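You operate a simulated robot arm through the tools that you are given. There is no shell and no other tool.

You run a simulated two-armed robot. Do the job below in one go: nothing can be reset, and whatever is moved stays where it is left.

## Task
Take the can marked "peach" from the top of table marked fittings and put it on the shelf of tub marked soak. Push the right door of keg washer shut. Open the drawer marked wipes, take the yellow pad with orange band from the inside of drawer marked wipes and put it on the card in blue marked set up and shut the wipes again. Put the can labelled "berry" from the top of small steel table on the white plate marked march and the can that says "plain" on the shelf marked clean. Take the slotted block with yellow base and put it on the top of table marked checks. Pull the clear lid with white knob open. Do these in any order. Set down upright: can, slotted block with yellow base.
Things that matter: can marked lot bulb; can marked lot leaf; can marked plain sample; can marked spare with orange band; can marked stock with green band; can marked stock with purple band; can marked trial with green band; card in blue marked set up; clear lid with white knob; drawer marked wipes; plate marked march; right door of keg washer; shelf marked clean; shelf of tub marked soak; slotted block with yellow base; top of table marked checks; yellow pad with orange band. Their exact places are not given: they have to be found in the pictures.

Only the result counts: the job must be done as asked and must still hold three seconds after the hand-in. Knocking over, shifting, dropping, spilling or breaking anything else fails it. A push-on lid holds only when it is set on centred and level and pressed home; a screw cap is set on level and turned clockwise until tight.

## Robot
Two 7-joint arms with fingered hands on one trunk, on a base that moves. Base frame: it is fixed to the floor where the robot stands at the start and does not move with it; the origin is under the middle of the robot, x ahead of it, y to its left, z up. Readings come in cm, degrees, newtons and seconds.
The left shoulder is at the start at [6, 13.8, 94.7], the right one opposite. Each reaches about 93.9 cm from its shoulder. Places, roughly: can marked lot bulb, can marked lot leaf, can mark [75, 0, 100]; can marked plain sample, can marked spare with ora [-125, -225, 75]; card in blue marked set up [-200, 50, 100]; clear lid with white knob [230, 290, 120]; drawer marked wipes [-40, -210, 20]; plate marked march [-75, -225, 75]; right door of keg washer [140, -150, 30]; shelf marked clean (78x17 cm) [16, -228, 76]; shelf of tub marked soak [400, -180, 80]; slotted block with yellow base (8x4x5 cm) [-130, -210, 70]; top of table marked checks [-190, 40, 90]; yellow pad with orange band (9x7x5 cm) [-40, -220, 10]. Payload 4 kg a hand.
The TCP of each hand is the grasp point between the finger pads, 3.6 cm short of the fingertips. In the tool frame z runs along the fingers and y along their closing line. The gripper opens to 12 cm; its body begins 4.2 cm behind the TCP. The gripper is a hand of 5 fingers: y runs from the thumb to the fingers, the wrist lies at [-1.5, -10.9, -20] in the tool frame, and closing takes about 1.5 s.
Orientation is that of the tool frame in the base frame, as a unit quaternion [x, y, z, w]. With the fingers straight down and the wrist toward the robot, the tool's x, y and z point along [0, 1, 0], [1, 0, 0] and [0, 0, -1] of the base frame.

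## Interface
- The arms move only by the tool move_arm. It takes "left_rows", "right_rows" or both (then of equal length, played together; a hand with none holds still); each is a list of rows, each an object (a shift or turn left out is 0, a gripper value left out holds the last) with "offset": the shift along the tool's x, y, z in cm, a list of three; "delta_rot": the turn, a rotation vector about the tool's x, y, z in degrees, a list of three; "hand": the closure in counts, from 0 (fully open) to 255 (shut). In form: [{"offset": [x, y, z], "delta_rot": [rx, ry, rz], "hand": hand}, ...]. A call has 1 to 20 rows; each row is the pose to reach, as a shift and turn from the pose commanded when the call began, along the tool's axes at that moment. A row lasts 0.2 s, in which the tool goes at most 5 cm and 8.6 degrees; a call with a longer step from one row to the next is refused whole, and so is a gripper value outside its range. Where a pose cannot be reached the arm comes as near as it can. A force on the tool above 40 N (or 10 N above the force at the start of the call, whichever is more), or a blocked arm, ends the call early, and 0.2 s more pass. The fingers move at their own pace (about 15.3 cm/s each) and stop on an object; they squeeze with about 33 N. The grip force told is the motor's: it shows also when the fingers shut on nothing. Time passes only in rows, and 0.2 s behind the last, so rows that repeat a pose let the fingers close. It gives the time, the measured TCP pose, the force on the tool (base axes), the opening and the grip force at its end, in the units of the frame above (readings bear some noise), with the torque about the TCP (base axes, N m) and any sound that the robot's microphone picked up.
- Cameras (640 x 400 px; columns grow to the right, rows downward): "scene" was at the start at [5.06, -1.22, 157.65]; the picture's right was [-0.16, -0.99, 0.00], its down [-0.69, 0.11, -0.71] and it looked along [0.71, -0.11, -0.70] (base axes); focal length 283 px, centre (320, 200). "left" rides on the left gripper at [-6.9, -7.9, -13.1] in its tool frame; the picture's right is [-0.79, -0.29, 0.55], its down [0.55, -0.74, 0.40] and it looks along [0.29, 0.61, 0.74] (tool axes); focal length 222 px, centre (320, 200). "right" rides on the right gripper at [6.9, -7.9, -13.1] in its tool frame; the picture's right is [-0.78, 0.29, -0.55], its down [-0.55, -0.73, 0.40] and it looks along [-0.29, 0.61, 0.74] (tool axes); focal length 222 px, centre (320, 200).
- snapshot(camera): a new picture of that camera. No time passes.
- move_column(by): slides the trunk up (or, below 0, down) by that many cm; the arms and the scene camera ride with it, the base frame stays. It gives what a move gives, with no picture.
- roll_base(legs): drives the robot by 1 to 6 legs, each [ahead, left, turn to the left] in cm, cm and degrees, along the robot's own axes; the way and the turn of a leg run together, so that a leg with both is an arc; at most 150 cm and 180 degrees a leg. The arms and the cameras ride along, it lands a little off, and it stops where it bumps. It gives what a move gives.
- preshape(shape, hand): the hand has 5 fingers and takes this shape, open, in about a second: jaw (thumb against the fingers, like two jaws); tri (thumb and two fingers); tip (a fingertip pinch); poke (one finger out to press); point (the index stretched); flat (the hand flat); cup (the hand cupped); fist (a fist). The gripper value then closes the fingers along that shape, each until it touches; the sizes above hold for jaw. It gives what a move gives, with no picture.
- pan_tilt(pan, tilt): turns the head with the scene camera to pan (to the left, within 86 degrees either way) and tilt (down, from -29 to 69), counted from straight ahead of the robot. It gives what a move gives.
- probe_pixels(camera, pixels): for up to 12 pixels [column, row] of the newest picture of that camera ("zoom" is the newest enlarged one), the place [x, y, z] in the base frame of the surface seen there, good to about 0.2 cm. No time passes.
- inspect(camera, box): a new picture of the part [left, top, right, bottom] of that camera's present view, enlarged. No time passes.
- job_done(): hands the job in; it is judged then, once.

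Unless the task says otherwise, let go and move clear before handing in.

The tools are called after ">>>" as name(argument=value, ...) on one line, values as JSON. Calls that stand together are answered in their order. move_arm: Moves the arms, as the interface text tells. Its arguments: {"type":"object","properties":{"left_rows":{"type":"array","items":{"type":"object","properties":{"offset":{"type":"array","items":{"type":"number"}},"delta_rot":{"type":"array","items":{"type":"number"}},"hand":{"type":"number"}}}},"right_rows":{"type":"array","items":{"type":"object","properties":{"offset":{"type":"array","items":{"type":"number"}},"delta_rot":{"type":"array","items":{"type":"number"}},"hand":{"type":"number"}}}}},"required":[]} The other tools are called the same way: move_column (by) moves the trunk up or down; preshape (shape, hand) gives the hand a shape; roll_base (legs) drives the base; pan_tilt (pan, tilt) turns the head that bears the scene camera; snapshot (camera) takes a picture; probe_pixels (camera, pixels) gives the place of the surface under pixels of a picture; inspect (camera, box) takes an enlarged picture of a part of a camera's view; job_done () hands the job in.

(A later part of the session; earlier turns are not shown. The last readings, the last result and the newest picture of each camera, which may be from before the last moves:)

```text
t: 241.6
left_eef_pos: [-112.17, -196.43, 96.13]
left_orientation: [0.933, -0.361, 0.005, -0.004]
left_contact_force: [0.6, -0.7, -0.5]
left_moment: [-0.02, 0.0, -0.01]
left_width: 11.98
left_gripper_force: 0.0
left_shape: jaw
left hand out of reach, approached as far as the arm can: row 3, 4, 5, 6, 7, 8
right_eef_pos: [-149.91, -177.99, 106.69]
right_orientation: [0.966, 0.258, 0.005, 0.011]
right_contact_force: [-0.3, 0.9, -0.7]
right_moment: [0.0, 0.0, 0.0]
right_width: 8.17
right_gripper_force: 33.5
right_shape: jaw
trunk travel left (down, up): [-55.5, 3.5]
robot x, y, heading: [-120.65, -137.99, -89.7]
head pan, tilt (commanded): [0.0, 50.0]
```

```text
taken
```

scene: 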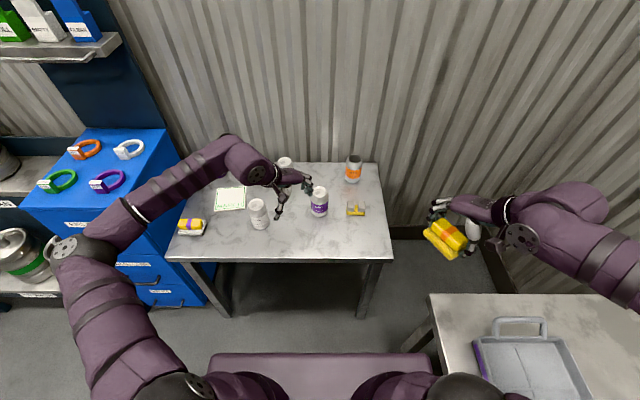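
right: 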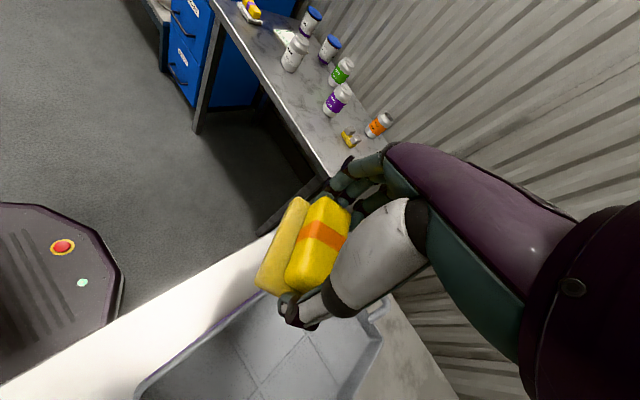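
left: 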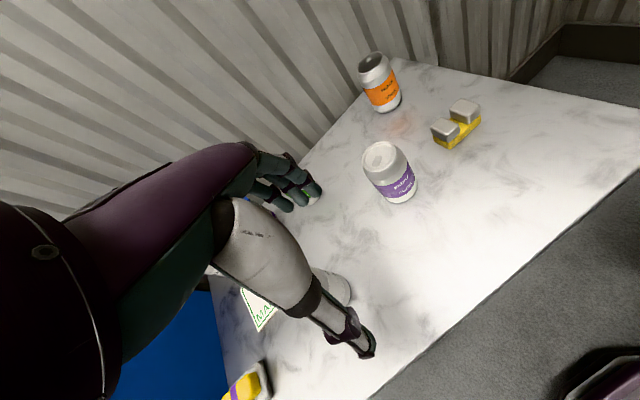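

The left elbow is in an awkward branch for reaching inward. I'll tuck the left arm up and instead turn the robot to heading -120 from about (-100,-139), which puts the berry straight ahead of the left shoulder.

>>> move_arm(left_rows=[{"offset": [0.3, -1, -4], "delta_rot": [0, 0, -5]}, {"offset": [0.6, -3.5, -7.5], "delta_rot": [0, 0, -10]}, {"offset": [1, -7, -10.5], "delta_rot": [0, 0, -16]}, {"offset": [1.4, -10.5, -13], "delta_rot": [0, 0, -22]}, {"offset": [1.8, -14, -15], "delta_rot": [0, 0, -28]}, {"offset": [2.2, -17.3, -16], "delta_rot": [0, 0, -35]}, {"offset": [2.5, -20.4, -16], "delta_rot": [0, 0, -42]}, {"offset": [2.5, -20.4, -16], "delta_rot": [0, 0, -42]}])

>>> roll_base(legs=[[-10, 20, 0], [0, 0, -30]])

>>> snapshot(camera="scene")

```text
t: 243.4
left_eef_pos: [-96.92, -181.86, 111.82]
left_orientation: [1.0, -0.005, 0.007, -0.002]
left_contact_force: [0.2, -1.0, 0.2]
left_moment: [0.0, -0.01, 0.0]
left_width: 11.97
left_gripper_force: 0.0
left_shape: jaw
right_eef_pos: [-149.95, -178.09, 106.66]
right_orientation: [0.966, 0.258, 0.005, 0.011]
right_contact_force: [0.7, -0.5, -0.6]
right_moment: [0.02, 0.0, 0.04]
right_width: 8.12
right_gripper_force: 32.8
right_shape: jaw
trunk travel left (down, up): [-55.5, 3.5]
robot x, y, heading: [-120.76, -137.95, -89.7]
head pan, tilt (commanded): [0.0, 50.0]
```

```text
t: 246.7
left_eef_pos: [-102.48, -177.59, 111.75]
left_orientation: [0.963, -0.269, 0.007, -0.001]
left_contact_force: [0.1, -0.7, 0.2]
left_moment: [0.01, 0.01, -0.02]
left_width: 12.0
left_gripper_force: 0.0
left_shape: jaw
right_eef_pos: [-146.11, -146.97, 106.83]
right_orientation: [1.0, -0.008, 0.001, 0.012]
right_contact_force: [0.5, -0.6, -1.0]
right_moment: [0.0, 0.01, 0.01]
right_width: 8.13
right_gripper_force: 32.8
right_shape: jaw
trunk travel left (down, up): [-55.5, 3.5]
robot x, y, heading: [-100.06, -127.87, -120.7]
head pan, tilt (commanded): [0.0, 50.0]
```

```text
taken
```

scene: 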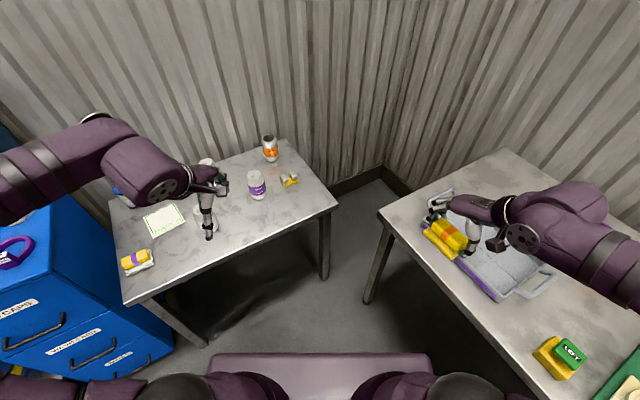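

The turned stance looks good, and the left elbow is back to a normal branch. I'll drive 11 cm forward and re-measure the berry can.

>>> roll_base(legs=[[11, 0, 0.7]])

>>> pan_tilt(pan=10, tilt=52)

>>> snapshot(camera="scene")

>>> snapshot(camera="left")

```text
t: 247.9
left_eef_pos: [-107.37, -187.19, 111.72]
left_orientation: [0.965, -0.263, 0.007, -0.001]
left_contact_force: [-0.3, -0.6, -0.4]
left_moment: [0.01, 0.0, -0.03]
left_width: 12.0
left_gripper_force: 0.0
left_shape: jaw
right_eef_pos: [-151.28, -157.34, 106.68]
right_orientation: [1.0, -0.001, 0.003, 0.011]
right_contact_force: [-0.1, -0.3, -0.5]
right_moment: [0.07, -0.01, -0.02]
right_width: 8.16
right_gripper_force: 32.9
right_shape: jaw
trunk travel left (down, up): [-55.5, 3.5]
robot x, y, heading: [-105.55, -137.25, -119.7]
head pan, tilt (commanded): [0.0, 50.0]
```

```text
t: 248.6
left_eef_pos: [-107.25, -186.97, 111.85]
left_orientation: [0.965, -0.263, 0.007, 0.0]
left_contact_force: [-0.4, -0.4, 0.8]
left_moment: [-0.03, -0.04, 0.01]
left_width: 12.0
left_gripper_force: 0.1
left_shape: jaw
right_eef_pos: [-151.29, -157.24, 106.74]
right_orientation: [1.0, -0.001, 0.002, 0.012]
right_contact_force: [0.8, 0.0, -1.1]
right_moment: [0.0, 0.01, 0.01]
right_width: 8.13
right_gripper_force: 33.1
right_shape: jaw
trunk travel left (down, up): [-55.5, 3.5]
robot x, y, heading: [-105.88, -137.32, -119.8]
head pan, tilt (commanded): [10.0, 52.0]
```

```text
taken
```

scene: 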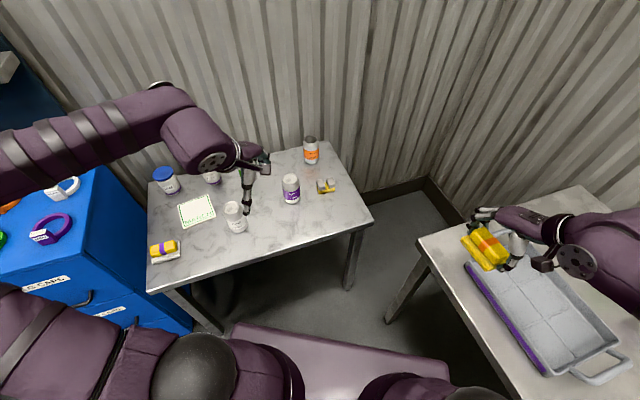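

```text
taken
```

left: 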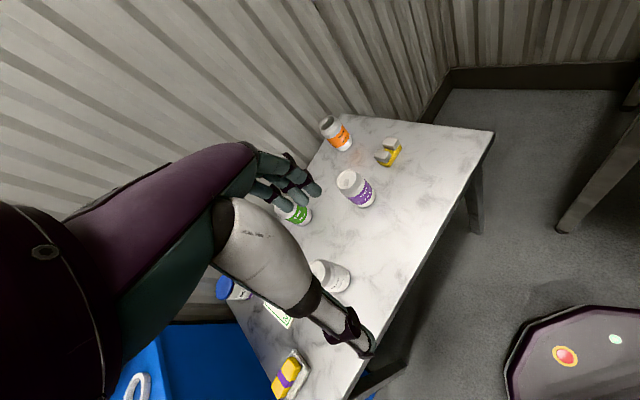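

I'll move the left hand over the berry can at z≈100.

>>> move_arm(left_rows=[{"offset": [0.2, 4.3, 0]}, {"offset": [0.4, 8.6, 0]}, {"offset": [0.6, 12.8, 1]}, {"offset": [0.8, 16.8, 3]}, {"offset": [1, 20.5, 5.5]}, {"offset": [1.1, 24, 8.5]}, {"offset": [1.2, 26.8, 11.5]}, {"offset": [1.2, 26.8, 11.5]}])

>>> snapshot(camera="left")

>>> snapshot(camera="scene")

```text
t: 250.4
left_eef_pos: [-118.86, -211.43, 100.16]
left_orientation: [0.965, -0.263, 0.008, -0.001]
left_contact_force: [-0.2, 0.2, -0.6]
left_moment: [0.03, 0.0, 0.01]
left_width: 12.0
left_gripper_force: 0.1
left_shape: jaw
left hand out of reach, approached as far as the arm can: row 7, 8
right_eef_pos: [-151.32, -157.31, 106.75]
right_orientation: [1.0, -0.001, 0.001, 0.012]
right_contact_force: [-0.7, -0.8, -0.5]
right_moment: [-0.01, 0.01, -0.01]
right_width: 8.16
right_gripper_force: 33.2
right_shape: jaw
trunk travel left (down, up): [-55.5, 3.5]
robot x, y, heading: [-106.08, -137.46, -119.8]
head pan, tilt (commanded): [10.0, 52.0]
```

```text
taken
```

left: 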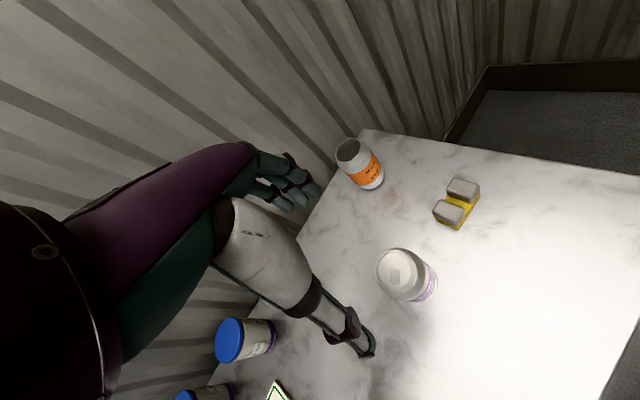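

```text
taken
```

scene: 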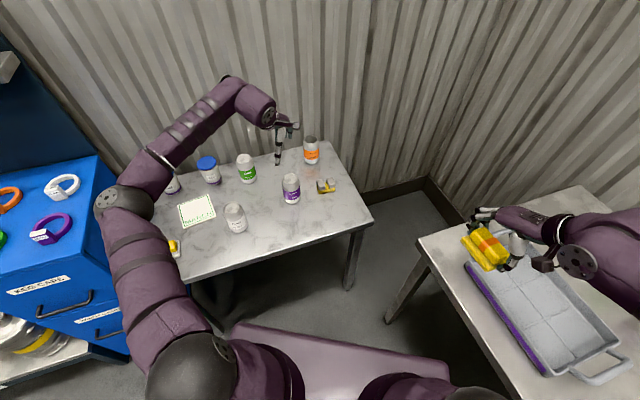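

The hand is 1.2 cm off the berry's axis at a soft limit. I'll yaw 12° toward the forearm's direction, correct the offset and begin lowering to see if it frees up.

>>> move_arm(left_rows=[{"offset": [-0.6, -0.2, 0.5], "delta_rot": [0, 0, 6]}, {"offset": [-1.2, -0.1, 1], "delta_rot": [0, 0, 12]}, {"offset": [-1.2, -0.1, 3], "delta_rot": [0, 0, 12]}, {"offset": [-1.2, -0.1, 3], "delta_rot": [0, 0, 12]}])

>>> snapshot(camera="left")

```text
t: 251.4
left_eef_pos: [-119.67, -210.52, 97.0]
left_orientation: [0.932, -0.362, 0.007, -0.001]
left_contact_force: [-0.3, -0.2, 0.1]
left_moment: [-0.02, -0.01, 0.0]
left_width: 11.99
left_gripper_force: 0.1
left_shape: jaw
right_eef_pos: [-151.19, -157.15, 106.75]
right_orientation: [1.0, -0.001, 0.001, 0.012]
right_contact_force: [-0.3, -0.3, -0.6]
right_moment: [-0.01, -0.02, 0.0]
right_width: 8.15
right_gripper_force: 33.9
right_shape: jaw
trunk travel left (down, up): [-55.5, 3.5]
robot x, y, heading: [-105.81, -137.65, -119.6]
head pan, tilt (commanded): [10.0, 52.0]
```

```text
taken
```

left: 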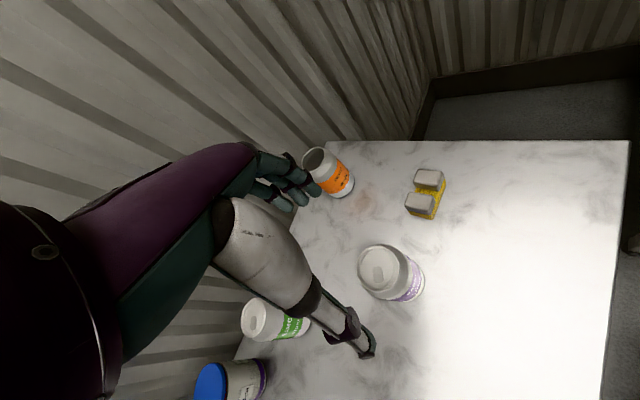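

The hand is now centred over the berry can (top projects at (378,272), seen at (380,268)). I'll narrow slightly and descend 17 cm.

>>> move_arm(left_rows=[{"offset": [0, 0, 3.5], "hand": 35}, {"offset": [0, 0, 7]}, {"offset": [0, 0, 10]}, {"offset": [0, 0, 12.5]}, {"offset": [0, 0, 14.5]}, {"offset": [0, 0, 16.2]}, {"offset": [0, 0, 17.2]}, {"offset": [0, 0, 17.2]}])

>>> snapshot(camera="left")

>>> inspect(camera="scene", box=[200, 100, 380, 240])

```text
t: 253.2
left_eef_pos: [-119.52, -210.54, 79.94]
left_orientation: [0.932, -0.362, 0.007, -0.001]
left_contact_force: [-0.5, -0.2, 0.3]
left_moment: [-0.01, 0.01, -0.01]
left_width: 10.39
left_gripper_force: 0.1
left_shape: jaw
right_eef_pos: [-151.3, -157.2, 106.71]
right_orientation: [1.0, -0.001, 0.002, 0.012]
right_contact_force: [-1.1, 0.5, -0.3]
right_moment: [0.01, -0.01, 0.02]
right_width: 8.15
right_gripper_force: 33.1
right_shape: jaw
trunk travel left (down, up): [-55.5, 3.5]
robot x, y, heading: [-105.97, -137.32, -119.7]
head pan, tilt (commanded): [10.0, 52.0]
```

```text
taken
```

left: 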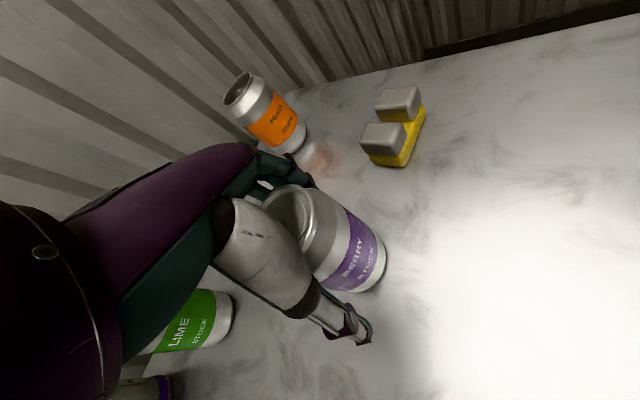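

```text
2.86 times, centred on (290, 170) of scene
```

zoom: 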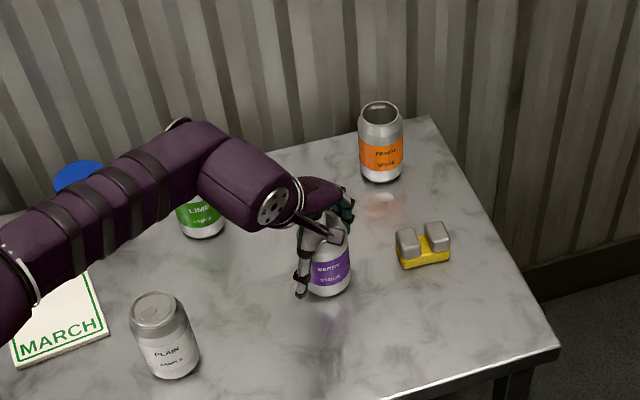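

Berry sits between thumb and fingers. I'll close.

>>> move_arm(left_rows=[{"hand": 70}, {"hand": 110}, {"hand": 160}, {"hand": 255}, {"hand": 255}, {"hand": 255}, {"hand": 255}, {"hand": 255}])

>>> snapshot(camera="left")

```text
t: 255.0
left_eef_pos: [-119.44, -210.41, 79.99]
left_orientation: [0.932, -0.362, 0.007, -0.001]
left_contact_force: [0.8, 0.1, -0.4]
left_moment: [0.0, -0.03, -0.01]
left_width: 5.84
left_gripper_force: 33.1
left_shape: jaw
right_eef_pos: [-151.28, -157.2, 106.82]
right_orientation: [1.0, 0.0, 0.001, 0.012]
right_contact_force: [-0.4, -0.5, -0.9]
right_moment: [0.02, -0.01, 0.0]
right_width: 8.16
right_gripper_force: 33.4
right_shape: jaw
trunk travel left (down, up): [-55.5, 3.5]
robot x, y, heading: [-105.98, -137.48, -119.8]
head pan, tilt (commanded): [10.0, 52.0]
```

```text
taken
```

left: 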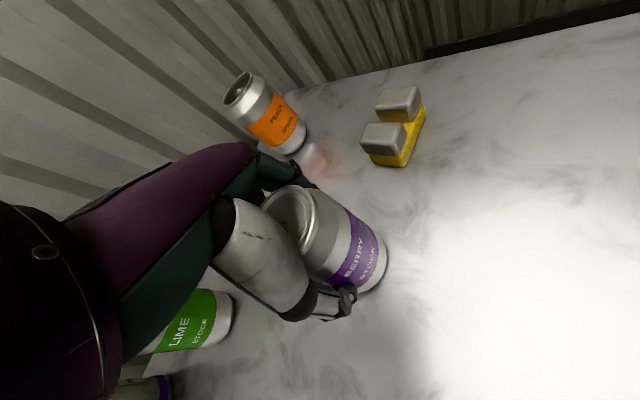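

Berry is gripped (5.84 cm, 33 N). I'll lift it straight up 21 cm.

>>> move_arm(left_rows=[{"offset": [0, 0, -2]}, {"offset": [0, 0, -5]}, {"offset": [0, 0, -9]}, {"offset": [0, 0, -13]}, {"offset": [0, 0, -17]}, {"offset": [0, 0, -21]}, {"offset": [0, 0, -21]}])

>>> snapshot(camera="scene")

>>> inspect(camera="scene", box=[140, 130, 300, 270])

```text
t: 256.6
left_eef_pos: [-120.19, -210.2, 100.98]
left_orientation: [0.932, -0.361, 0.007, -0.001]
left_contact_force: [0.3, 0.6, -3.4]
left_moment: [0.03, 0.01, 0.0]
left_width: 5.87
left_gripper_force: 32.6
left_shape: jaw
right_eef_pos: [-151.29, -157.16, 106.72]
right_orientation: [1.0, 0.0, 0.002, 0.013]
right_contact_force: [-0.3, -0.7, -0.9]
right_moment: [0.03, -0.03, -0.03]
right_width: 8.17
right_gripper_force: 32.7
right_shape: jaw
trunk travel left (down, up): [-55.5, 3.5]
robot x, y, heading: [-105.71, -136.94, -119.9]
head pan, tilt (commanded): [10.0, 52.0]
```

```text
taken
```

scene: 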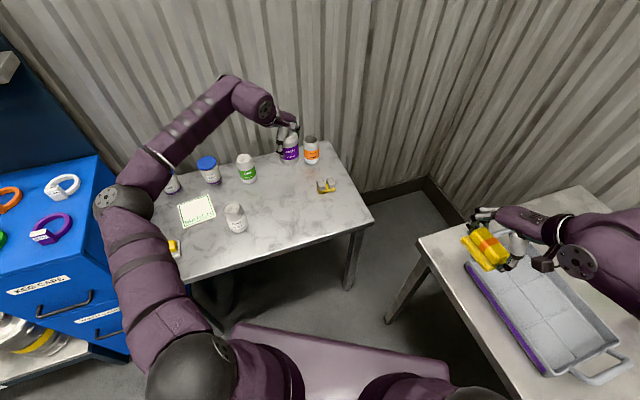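

```text
2.86 times, centred on (220, 200) of scene
```

zoom: 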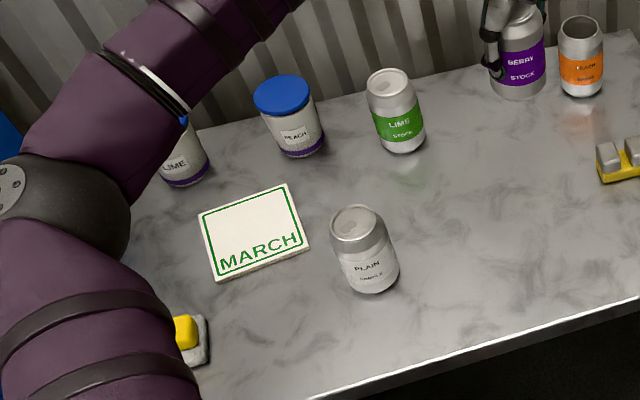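

Berry is lifted clear. I'll probe the plate corners, jars and the plain can for the drop.

>>> probe_pixels(camera="zoom", pixels=[[203, 215], [285, 187], [308, 250], [218, 280], [255, 232], [300, 145], [285, 100], [185, 175], [355, 235], [365, 290], [205, 345], [365, 212]])

```text
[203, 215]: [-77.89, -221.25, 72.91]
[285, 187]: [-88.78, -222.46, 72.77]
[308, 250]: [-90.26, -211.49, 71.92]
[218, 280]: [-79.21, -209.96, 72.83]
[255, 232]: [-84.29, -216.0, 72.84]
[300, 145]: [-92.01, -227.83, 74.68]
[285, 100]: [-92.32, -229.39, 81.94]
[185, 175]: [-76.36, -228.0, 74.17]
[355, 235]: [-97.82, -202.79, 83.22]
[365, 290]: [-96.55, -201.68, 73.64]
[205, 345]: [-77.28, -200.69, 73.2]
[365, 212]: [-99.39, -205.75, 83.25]
```

The plate's centre is (-84.1,-216.3). Before swinging left I'll check the elbow's height against the blue cabinet.

>>> probe_pixels(camera="scene", pixels=[[125, 200], [110, 210], [150, 160], [60, 190], [140, 280], [235, 90], [90, 170]])

```text
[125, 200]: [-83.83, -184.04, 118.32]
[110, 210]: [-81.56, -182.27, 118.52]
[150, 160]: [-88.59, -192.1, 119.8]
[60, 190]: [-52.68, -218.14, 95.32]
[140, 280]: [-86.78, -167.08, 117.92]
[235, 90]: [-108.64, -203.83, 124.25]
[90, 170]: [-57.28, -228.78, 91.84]
```

The elbow clears the cabinet (z≈118 vs 92). I'll carry the berry over the plate at z≈101.

>>> move_arm(left_rows=[{"offset": [3.4, -2.2, 0], "delta_rot": [0, 0, -1.7]}, {"offset": [6.8, -4.4, 0], "delta_rot": [0, 0, -3.4]}, {"offset": [10.2, -6.6, 0], "delta_rot": [0, 0, -5]}, {"offset": [13.6, -8.8, 0], "delta_rot": [0, 0, -6.7]}, {"offset": [17, -11.1, 0], "delta_rot": [0, 0, -8.4]}, {"offset": [20.4, -13.3, 0], "delta_rot": [0, 0, -10]}, {"offset": [23.8, -15.5, 0], "delta_rot": [0, 0, -11.7]}, {"offset": [27.1, -17.7, 0], "delta_rot": [0, 0, -13.4]}, {"offset": [30.5, -19.9, 0], "delta_rot": [0, 0, -15]}, {"offset": [30.5, -19.9, 0], "delta_rot": [0, 0, -15]}])

>>> snapshot(camera="left")

>>> snapshot(camera="scene")

```text
t: 258.8
left_eef_pos: [-91.81, -209.87, 101.27]
left_orientation: [0.971, -0.238, 0.008, -0.001]
left_contact_force: [-0.4, -0.6, -4.0]
left_moment: [0.01, -0.01, 0.01]
left_width: 6.1
left_gripper_force: 32.7
left_shape: jaw
left hand out of reach, approached as far as the arm can: row 4, 5, 6, 7, 8, 9, 10
right_eef_pos: [-151.34, -157.34, 106.69]
right_orientation: [1.0, -0.001, 0.002, 0.012]
right_contact_force: [0.0, 0.2, -1.6]
right_moment: [0.0, 0.02, 0.01]
right_width: 8.13
right_gripper_force: 33.3
right_shape: jaw
trunk travel left (down, up): [-55.5, 3.5]
robot x, y, heading: [-105.12, -137.6, -119.7]
head pan, tilt (commanded): [10.0, 52.0]
```

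```text
taken
```

left: 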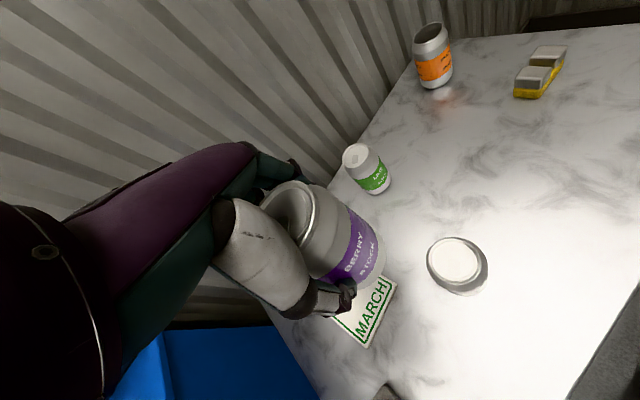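

```text
taken
```

scene: 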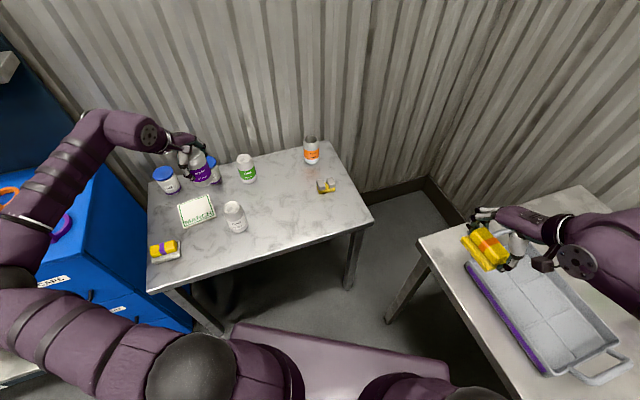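

The arm stops 10 cm short of the plate at (-91.8,-209.9). I'll check the elbow position, then shift the base instead.

>>> probe_pixels(camera="scene", pixels=[[20, 270], [40, 240], [60, 190], [100, 310], [15, 310], [60, 230]])

>>> pan_tilt(pan=40, tilt=50)

>>> snapshot(camera="scene")

```text
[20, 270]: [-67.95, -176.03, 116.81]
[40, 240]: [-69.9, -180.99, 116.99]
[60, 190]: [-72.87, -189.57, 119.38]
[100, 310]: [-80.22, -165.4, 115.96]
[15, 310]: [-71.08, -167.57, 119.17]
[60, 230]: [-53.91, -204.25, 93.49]
```

```text
t: 259.7
left_eef_pos: [-91.8, -209.79, 101.24]
left_orientation: [0.971, -0.238, 0.007, 0.0]
left_contact_force: [-0.5, 1.0, -3.7]
left_moment: [0.03, -0.04, 0.02]
left_width: 6.09
left_gripper_force: 33.0
left_shape: jaw
right_eef_pos: [-151.25, -157.3, 106.71]
right_orientation: [1.0, -0.001, 0.002, 0.012]
right_contact_force: [-0.5, 0.1, -1.3]
right_moment: [-0.01, 0.02, -0.01]
right_width: 8.14
right_gripper_force: 33.3
right_shape: jaw
trunk travel left (down, up): [-55.5, 3.5]
robot x, y, heading: [-105.58, -137.29, -119.5]
head pan, tilt (commanded): [40.0, 50.0]
```

```text
taken
```

scene: 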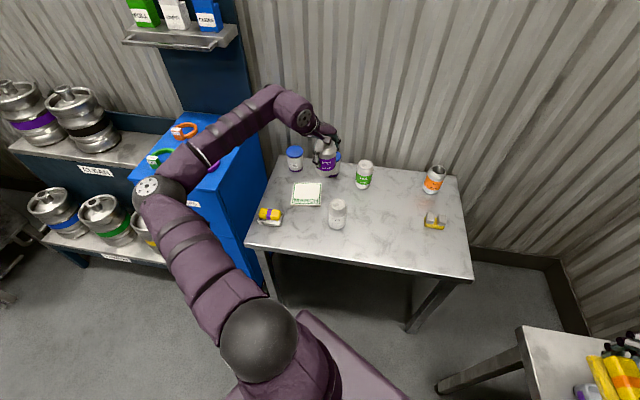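

The elbow is in front of and above the cabinet with room to spare. I'll shift the base 9.7 cm left and 1.6 cm forward to bring the berry over the plate.

>>> roll_base(legs=[[1.6, 9.7, 0]])

>>> snapshot(camera="left")

>>> snapshot(camera="scene")

```text
t: 260.9
left_eef_pos: [-84.13, -215.78, 101.18]
left_orientation: [0.972, -0.236, 0.007, 0.0]
left_contact_force: [0.9, -0.4, -4.3]
left_moment: [0.03, -0.02, 0.01]
left_width: 6.09
left_gripper_force: 32.7
left_shape: jaw
right_eef_pos: [-143.59, -163.52, 106.74]
right_orientation: [1.0, 0.0, 0.001, 0.012]
right_contact_force: [0.7, -0.2, -0.4]
right_moment: [0.04, 0.02, -0.02]
right_width: 8.16
right_gripper_force: 32.9
right_shape: jaw
trunk travel left (down, up): [-55.5, 3.5]
robot x, y, heading: [-98.6, -143.29, -119.6]
head pan, tilt (commanded): [40.0, 50.0]
```

```text
taken
```

left: 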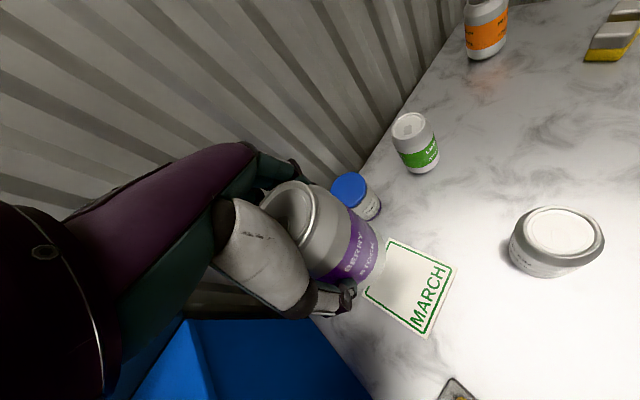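

```text
taken
```

scene: 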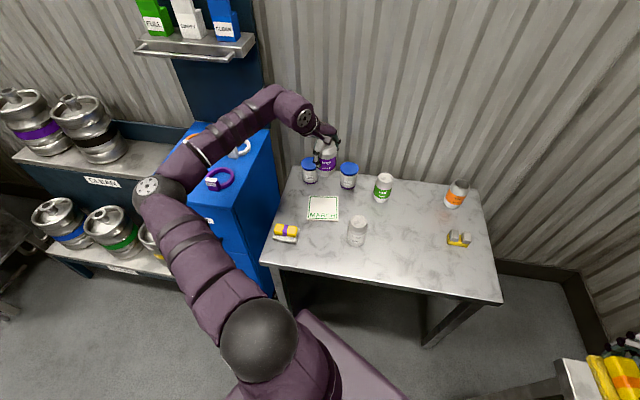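

TCP is now over the plate. I'll re-probe the plate corners from this view to double-check alignment.

>>> inspect(camera="scene", box=[260, 120, 420, 270])

>>> probe_pixels(camera="scene", pixels=[[311, 198], [338, 198], [338, 219], [307, 219], [323, 207], [326, 165], [348, 182], [310, 176]])

```text
2.67 times, centred on (340, 195) of scene
```

zoom: 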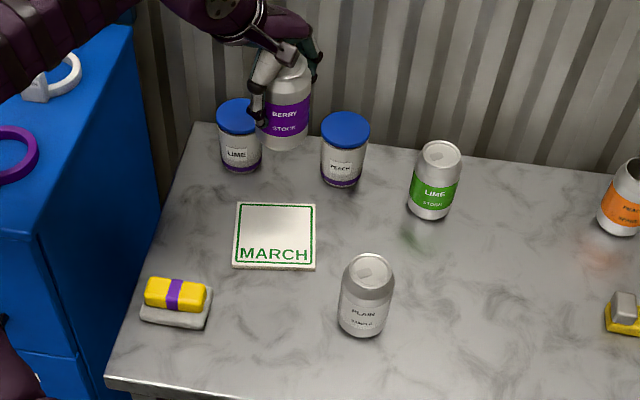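

```text
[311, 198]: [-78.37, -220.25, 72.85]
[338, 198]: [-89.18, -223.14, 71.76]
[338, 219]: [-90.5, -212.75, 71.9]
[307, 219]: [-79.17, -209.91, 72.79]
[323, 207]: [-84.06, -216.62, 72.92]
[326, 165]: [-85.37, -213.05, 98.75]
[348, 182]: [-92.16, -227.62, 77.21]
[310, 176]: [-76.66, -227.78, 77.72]
```

Alignment is good (berry axis ≈(-84.6,-216.3)). I'll lower it toward the plate.

>>> move_arm(left_rows=[{"offset": [0, 0, 4]}, {"offset": [0, 0, 8]}, {"offset": [0, 0, 12]}, {"offset": [0, 0, 15]}, {"offset": [0, 0, 17]}, {"offset": [0, 0, 18.5]}, {"offset": [0, 0, 18.5]}])

>>> snapshot(camera="left")

>>> inspect(camera="scene", box=[260, 120, 420, 270])

```text
t: 262.5
left_eef_pos: [-83.9, -216.07, 82.9]
left_orientation: [0.972, -0.236, 0.008, -0.001]
left_contact_force: [-0.7, 0.2, -5.1]
left_moment: [-0.01, -0.05, 0.02]
left_width: 6.11
left_gripper_force: 32.9
left_shape: jaw
right_eef_pos: [-143.76, -163.46, 106.75]
right_orientation: [1.0, 0.0, 0.002, 0.012]
right_contact_force: [0.1, -0.1, 0.4]
right_moment: [0.01, 0.05, 0.0]
right_width: 8.16
right_gripper_force: 33.3
right_shape: jaw
trunk travel left (down, up): [-55.5, 3.5]
robot x, y, heading: [-97.97, -143.4, -119.3]
head pan, tilt (commanded): [40.0, 50.0]
```

```text
taken
```

left: 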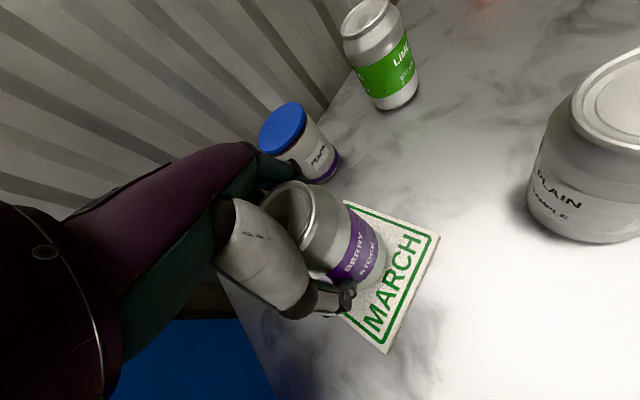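

```text
2.67 times, centred on (340, 195) of scene
```

zoom: 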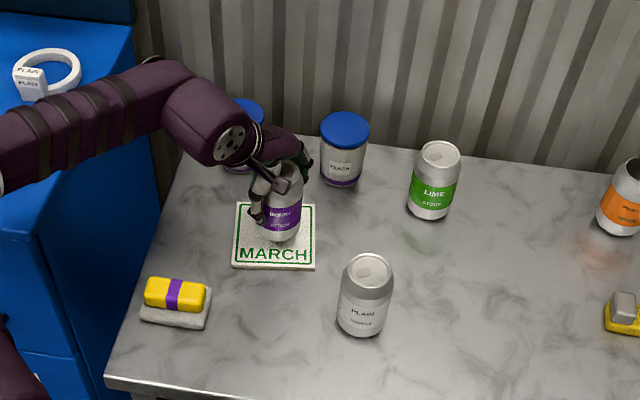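

Berry hovers about 1.8 cm above the plate. I'll lower slowly until contact.

>>> move_arm(left_rows=[{"offset": [0, 0, 0.7]}, {"offset": [0, 0, 1.2]}, {"offset": [0, 0, 1.5]}, {"offset": [0, 0, 1.7]}, {"offset": [0, 0, 1.85]}, {"offset": [0, 0, 1.85]}])

```text
t: 263.9
left_eef_pos: [-83.92, -215.92, 80.94]
left_orientation: [0.972, -0.236, 0.006, 0.0]
left_contact_force: [0.7, 0.2, 2.5]
left_moment: [-0.04, -0.02, -0.02]
left_width: 6.1
left_gripper_force: 33.3
left_shape: jaw
right_eef_pos: [-143.76, -163.48, 106.69]
right_orientation: [1.0, 0.001, 0.002, 0.013]
right_contact_force: [0.7, 0.2, -0.5]
right_moment: [-0.03, -0.01, -0.01]
right_width: 8.15
right_gripper_force: 33.8
right_shape: jaw
trunk travel left (down, up): [-55.5, 3.5]
robot x, y, heading: [-97.82, -143.35, -119.4]
head pan, tilt (commanded): [40.0, 50.0]
```

Contact is felt (+2.5 N versus -5 N hanging). I'll open the hand gradually to about 10 cm.

>>> move_arm(left_rows=[{"hand": 200}, {"hand": 150}, {"hand": 110}, {"hand": 70}, {"hand": 35}, {"hand": 20}, {"hand": 20}, {"hand": 20}])

>>> snapshot(camera="left")

>>> inspect(camera="scene", box=[260, 120, 420, 270])

```text
t: 265.7
left_eef_pos: [-84.05, -215.88, 80.93]
left_orientation: [0.972, -0.237, 0.006, 0.0]
left_contact_force: [-0.2, 0.6, -0.2]
left_moment: [-0.02, -0.02, 0.0]
left_width: 11.05
left_gripper_force: 0.0
left_shape: jaw
right_eef_pos: [-143.55, -163.51, 106.81]
right_orientation: [1.0, 0.0, 0.002, 0.012]
right_contact_force: [-0.2, 0.1, -1.7]
right_moment: [-0.01, 0.01, 0.02]
right_width: 8.16
right_gripper_force: 32.4
right_shape: jaw
trunk travel left (down, up): [-55.5, 3.5]
robot x, y, heading: [-98.21, -143.57, -119.6]
head pan, tilt (commanded): [40.0, 50.0]
```

```text
taken
```

left: 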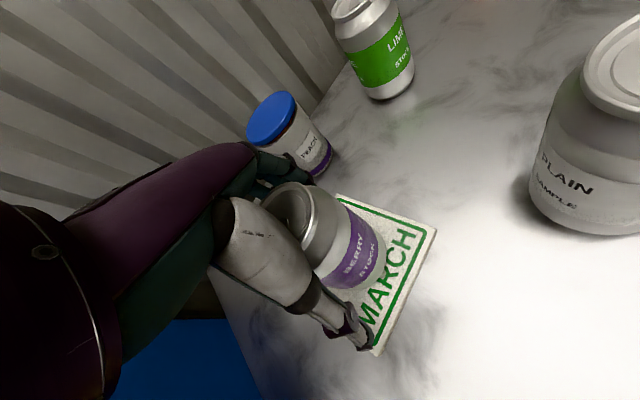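

```text
2.67 times, centred on (340, 195) of scene
```

zoom: 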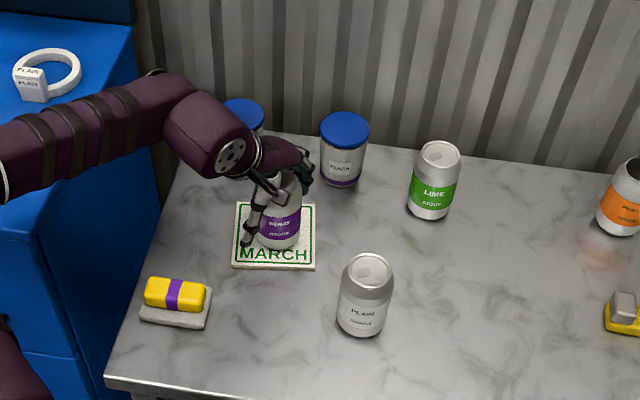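

Berry stands free on the March plate. I'll rise straight up, then check.

>>> move_arm(left_rows=[{"offset": [0, 0, -2]}, {"offset": [0, 0, -5]}, {"offset": [0, 0, -9]}, {"offset": [0, 0, -13]}, {"offset": [0, 0, -17]}, {"offset": [0, 0, -20]}, {"offset": [0, 0, -20]}])

>>> inspect(camera="scene", box=[260, 120, 420, 270])

>>> probe_pixels(camera="zoom", pixels=[[368, 256], [366, 272], [364, 290], [362, 320], [280, 240], [281, 196], [277, 212]])

```text
t: 267.3
left_eef_pos: [-84.2, -215.83, 100.91]
left_orientation: [0.972, -0.236, 0.007, 0.0]
left_contact_force: [0.5, 0.3, -0.6]
left_moment: [-0.05, 0.01, -0.02]
left_width: 11.07
left_gripper_force: 0.2
left_shape: jaw
right_eef_pos: [-143.68, -163.36, 106.83]
right_orientation: [1.0, 0.0, 0.002, 0.013]
right_contact_force: [0.4, -0.4, 0.5]
right_moment: [0.02, 0.06, -0.02]
right_width: 8.13
right_gripper_force: 33.2
right_shape: jaw
trunk travel left (down, up): [-55.5, 3.5]
robot x, y, heading: [-97.75, -143.65, -119.4]
head pan, tilt (commanded): [40.0, 50.0]
```

```text
2.67 times, centred on (340, 195) of scene
```

zoom: 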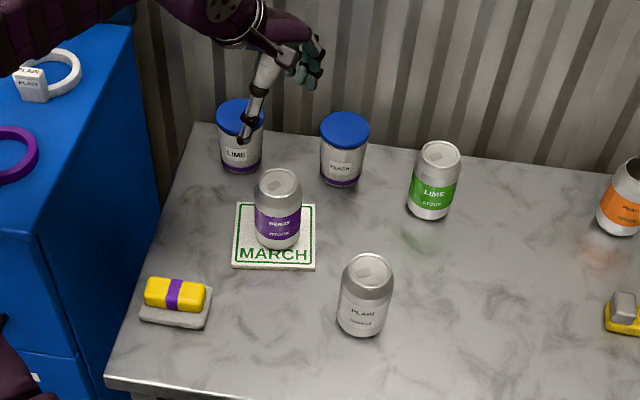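

```text
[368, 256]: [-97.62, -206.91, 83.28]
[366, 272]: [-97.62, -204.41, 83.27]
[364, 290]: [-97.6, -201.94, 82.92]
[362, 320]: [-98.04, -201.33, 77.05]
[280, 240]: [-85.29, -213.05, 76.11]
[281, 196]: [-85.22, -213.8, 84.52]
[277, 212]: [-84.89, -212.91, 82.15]
```

Berry stands upright on the plate at about (-84.7,-216.2). Next is the plain can at (-97.7,-204.4): I'll back up 10 cm for arm room and move the left hand over it.

>>> roll_base(legs=[[-10, 0, 0]])

>>> move_arm(left_rows=[{"offset": [-3.6, 1.2, 0], "hand": 20}, {"offset": [-7.2, 2.4, 0]}, {"offset": [-10.8, 3.6, 0]}, {"offset": [-14.3, 4.8, 0]}, {"offset": [-17.7, 6, 0]}, {"offset": [-17.7, 6, 0]}])

>>> snapshot(camera="left")

>>> snapshot(camera="scene")

```text
t: 268.4
left_eef_pos: [-79.11, -206.75, 100.88]
left_orientation: [0.972, -0.237, 0.007, -0.001]
left_contact_force: [0.2, -0.3, 0.5]
left_moment: [-0.04, 0.03, -0.01]
left_width: 11.05
left_gripper_force: 0.1
left_shape: jaw
right_eef_pos: [-138.66, -154.38, 106.77]
right_orientation: [1.0, 0.0, 0.002, 0.014]
right_contact_force: [0.5, 0.7, 0.1]
right_moment: [-0.03, 0.03, -0.01]
right_width: 8.13
right_gripper_force: 33.7
right_shape: jaw
trunk travel left (down, up): [-55.5, 3.5]
robot x, y, heading: [-93.43, -134.6, -119.3]
head pan, tilt (commanded): [40.0, 50.0]
```

```text
t: 269.8
left_eef_pos: [-97.65, -203.78, 100.65]
left_orientation: [0.972, -0.236, 0.007, 0.001]
left_contact_force: [0.4, -0.4, -0.1]
left_moment: [-0.01, -0.01, 0.01]
left_width: 11.06
left_gripper_force: 0.0
left_shape: jaw
right_eef_pos: [-138.68, -154.47, 106.74]
right_orientation: [1.0, 0.0, 0.002, 0.012]
right_contact_force: [-0.9, -0.7, -0.3]
right_moment: [0.0, -0.05, 0.0]
right_width: 8.15
right_gripper_force: 33.0
right_shape: jaw
trunk travel left (down, up): [-55.5, 3.5]
robot x, y, heading: [-92.96, -134.86, -119.4]
head pan, tilt (commanded): [40.0, 50.0]
```

```text
taken
```

left: 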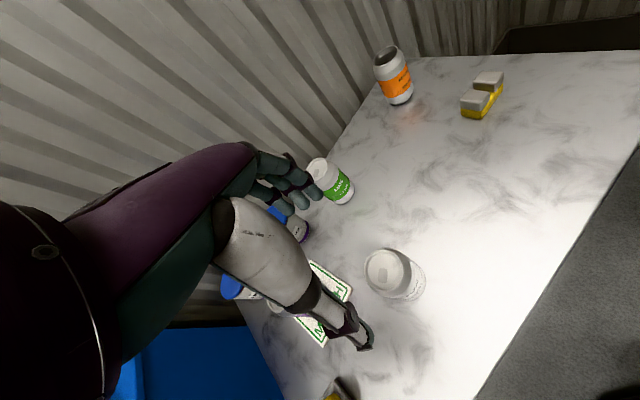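

```text
taken
```

scene: 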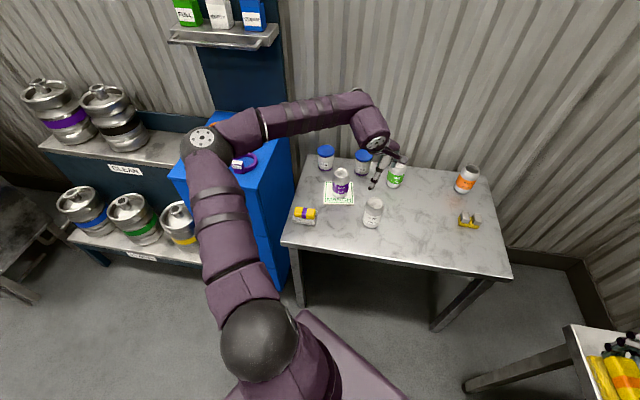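

The plain can is about 0.7 cm further along the hand's forward axis. I'll correct that and descend to z≈80.

>>> move_arm(left_rows=[{"offset": [0, 0.4, 4]}, {"offset": [0, 0.7, 8]}, {"offset": [0, 0.7, 12]}, {"offset": [0, 0.7, 15]}, {"offset": [0, 0.7, 17.5]}, {"offset": [0, 0.7, 19.5]}, {"offset": [0, 0.7, 20.6]}, {"offset": [0, 0.7, 20.6]}])

>>> snapshot(camera="left")

>>> inspect(camera="scene", box=[280, 120, 440, 270])

```text
t: 271.6
left_eef_pos: [-97.66, -204.84, 79.93]
left_orientation: [0.972, -0.236, 0.007, 0.0]
left_contact_force: [0.4, 0.0, -0.8]
left_moment: [0.0, 0.02, -0.03]
left_width: 11.05
left_gripper_force: 0.0
left_shape: jaw
right_eef_pos: [-138.69, -154.58, 106.76]
right_orientation: [1.0, 0.0, 0.002, 0.013]
right_contact_force: [-0.4, 0.2, -0.9]
right_moment: [0.01, -0.03, -0.01]
right_width: 8.16
right_gripper_force: 33.4
right_shape: jaw
trunk travel left (down, up): [-55.5, 3.5]
robot x, y, heading: [-93.35, -134.44, -119.6]
head pan, tilt (commanded): [40.0, 50.0]
```

```text
taken
```

left: 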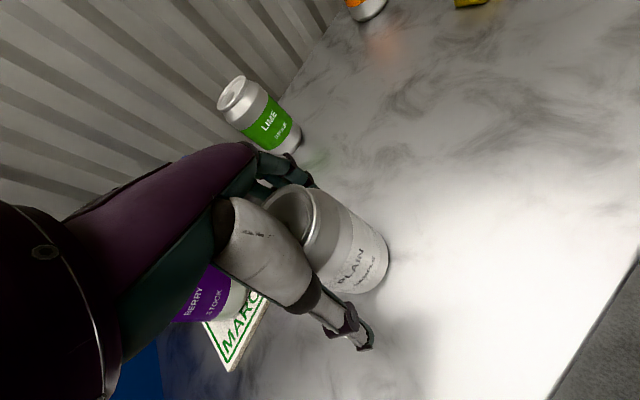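

```text
2.67 times, centred on (360, 195) of scene
```

zoom: 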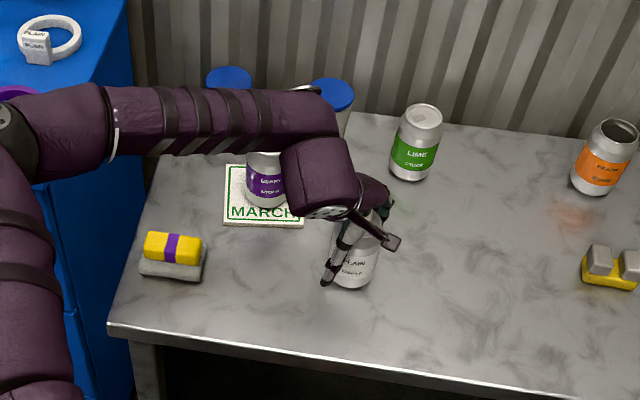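

The plain can is bracketed; the forearm passes above the berry without contact. I'll close the hand.

>>> move_arm(left_rows=[{"hand": 60}, {"hand": 110}, {"hand": 160}, {"hand": 255}, {"hand": 255}, {"hand": 255}, {"hand": 255}, {"hand": 255}])

>>> move_arm(left_rows=[{"offset": [0, 0, -2]}, {"offset": [0, 0, -5]}, {"offset": [0, 0, -9]}, {"offset": [0, 0, -13]}, {"offset": [0, 0, -17]}, {"offset": [0, 0, -21]}, {"offset": [0, 0, -24]}, {"offset": [0, 0, -24]}])

>>> snapshot(camera="scene")

>>> snapshot(camera="left")

```text
t: 273.4
left_eef_pos: [-97.43, -204.67, 79.99]
left_orientation: [0.972, -0.237, 0.007, -0.001]
left_contact_force: [0.8, -0.1, -0.8]
left_moment: [0.02, 0.01, 0.01]
left_width: 5.85
left_gripper_force: 32.8
left_shape: jaw
right_eef_pos: [-138.6, -154.48, 106.7]
right_orientation: [1.0, 0.0, 0.002, 0.013]
right_contact_force: [0.6, 0.6, -0.5]
right_moment: [0.05, 0.0, -0.02]
right_width: 8.15
right_gripper_force: 32.6
right_shape: jaw
trunk travel left (down, up): [-55.5, 3.5]
robot x, y, heading: [-92.72, -134.59, -119.4]
head pan, tilt (commanded): [40.0, 50.0]
```

```text
t: 275.2
left_eef_pos: [-97.85, -204.66, 104.04]
left_orientation: [0.972, -0.236, 0.008, -0.001]
left_contact_force: [-1.0, -0.5, -3.6]
left_moment: [0.02, 0.02, 0.03]
left_width: 5.86
left_gripper_force: 33.3
left_shape: jaw
right_eef_pos: [-138.67, -154.52, 106.73]
right_orientation: [1.0, -0.001, 0.002, 0.013]
right_contact_force: [0.1, 0.6, 0.7]
right_moment: [0.02, -0.03, 0.01]
right_width: 8.17
right_gripper_force: 33.1
right_shape: jaw
trunk travel left (down, up): [-55.5, 3.5]
robot x, y, heading: [-92.89, -134.31, -119.5]
head pan, tilt (commanded): [40.0, 50.0]
```

```text
taken
```

scene: 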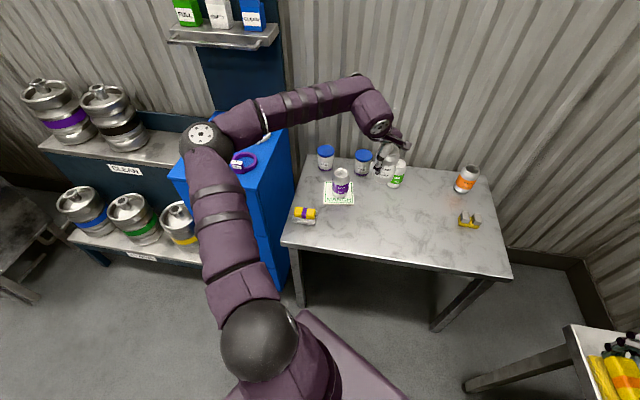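

```text
taken
```

left: 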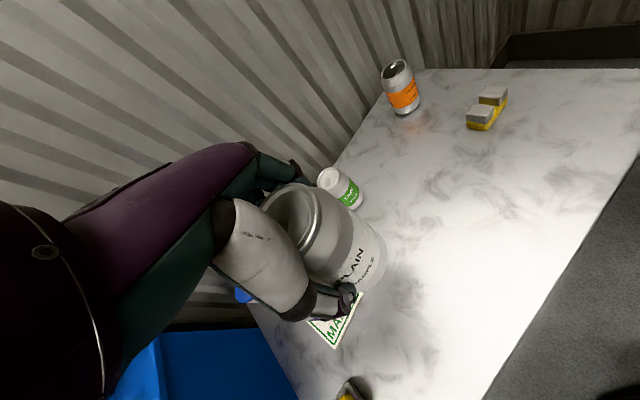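

Plain is lifted. I'll probe the CLEAN shelf's free area and kegs from here.

>>> probe_pixels(camera="scene", pixels=[[165, 150], [175, 145], [150, 160], [130, 155], [110, 145], [85, 140], [170, 163], [120, 130], [185, 130], [60, 100], [112, 90], [60, 150]])

>>> inspect(camera="scene", box=[10, 60, 250, 210])

```text
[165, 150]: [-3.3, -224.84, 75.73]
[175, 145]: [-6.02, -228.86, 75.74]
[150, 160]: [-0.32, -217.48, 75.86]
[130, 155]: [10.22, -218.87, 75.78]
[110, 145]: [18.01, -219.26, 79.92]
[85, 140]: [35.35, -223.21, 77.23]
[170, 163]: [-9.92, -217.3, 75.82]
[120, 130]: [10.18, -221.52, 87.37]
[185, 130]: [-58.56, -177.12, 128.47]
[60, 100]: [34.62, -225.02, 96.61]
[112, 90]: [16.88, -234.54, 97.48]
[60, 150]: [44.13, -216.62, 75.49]
```

```text
2.67 times, centred on (130, 135) of scene
```

zoom: 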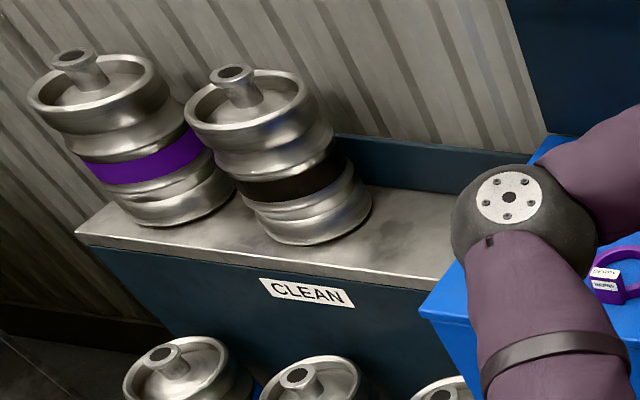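

The CLEAN shelf is at z=75.8 (front edge y≈-217), free from x≈-22 to 6, so I'll aim for (-8,-226). First I'll draw the left arm in, back away and turn square.

>>> move_arm(left_rows=[{"offset": [-1.4, -3, -1.6]}, {"offset": [-2.8, -6, -3.2]}, {"offset": [-4.2, -9, -4.8]}, {"offset": [-5.6, -12, -6.4]}, {"offset": [-7, -15, -8]}, {"offset": [-7, -15, -8]}])

>>> roll_base(legs=[[-25, 0, 0], [0, 0, 29.5]])

>>> roll_base(legs=[[0, 53, 0]])

>>> pan_tilt(pan=15, tilt=48)

>>> snapshot(camera="scene")

```text
t: 276.6
left_eef_pos: [-97.38, -188.25, 111.92]
left_orientation: [0.971, -0.237, 0.007, -0.002]
left_contact_force: [0.4, 0.3, -3.2]
left_moment: [0.0, -0.03, -0.01]
left_width: 5.84
left_gripper_force: 32.5
left_shape: jaw
right_eef_pos: [-138.56, -154.57, 106.76]
right_orientation: [1.0, 0.0, 0.002, 0.012]
right_contact_force: [0.3, 0.0, -0.3]
right_moment: [-0.02, 0.01, -0.03]
right_width: 8.16
right_gripper_force: 32.9
right_shape: jaw
trunk travel left (down, up): [-55.5, 3.5]
robot x, y, heading: [-93.22, -134.47, -119.5]
head pan, tilt (commanded): [40.0, 50.0]
```

```text
t: 279.9
left_eef_pos: [-58.51, -161.98, 112.09]
left_orientation: [1.0, 0.016, 0.006, -0.003]
left_contact_force: [0.1, 1.2, -2.9]
left_moment: [-0.01, -0.03, 0.0]
left_width: 5.83
left_gripper_force: 32.7
left_shape: jaw
right_eef_pos: [-111.07, -152.65, 106.69]
right_orientation: [0.968, 0.252, 0.004, 0.012]
right_contact_force: [-0.2, -0.7, 0.0]
right_moment: [-0.01, 0.01, -0.02]
right_width: 8.17
right_gripper_force: 33.0
right_shape: jaw
trunk travel left (down, up): [-55.5, 3.5]
robot x, y, heading: [-80.93, -112.79, -90.1]
head pan, tilt (commanded): [40.0, 50.0]
```

```text
t: 282.9
left_eef_pos: [-4.47, -161.82, 112.07]
left_orientation: [1.0, 0.021, 0.007, -0.003]
left_contact_force: [-0.5, 0.1, -3.6]
left_moment: [0.0, 0.03, 0.01]
left_width: 5.86
left_gripper_force: 33.2
left_shape: jaw
right_eef_pos: [-56.97, -152.81, 106.7]
right_orientation: [0.966, 0.257, 0.004, 0.011]
right_contact_force: [0.1, -0.9, -0.7]
right_moment: [0.01, 0.0, 0.0]
right_width: 8.14
right_gripper_force: 33.2
right_shape: jaw
trunk travel left (down, up): [-55.5, 3.5]
robot x, y, heading: [-27.75, -113.08, -89.4]
head pan, tilt (commanded): [40.0, 50.0]
```

```text
t: 283.8
left_eef_pos: [-4.53, -161.8, 111.98]
left_orientation: [1.0, 0.021, 0.006, -0.003]
left_contact_force: [0.0, 0.4, -3.3]
left_moment: [0.05, 0.0, 0.0]
left_width: 5.86
left_gripper_force: 32.7
left_shape: jaw
right_eef_pos: [-57.07, -152.89, 106.78]
right_orientation: [0.966, 0.258, 0.005, 0.011]
right_contact_force: [0.4, -0.2, -0.9]
right_moment: [-0.01, -0.01, -0.02]
right_width: 8.13
right_gripper_force: 32.6
right_shape: jaw
trunk travel left (down, up): [-55.5, 3.5]
robot x, y, heading: [-27.63, -113.25, -89.5]
head pan, tilt (commanded): [15.0, 48.0]
```

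```text
taken
```

scene: 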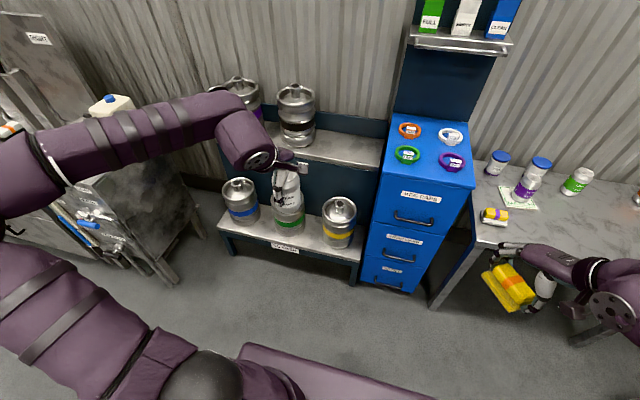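

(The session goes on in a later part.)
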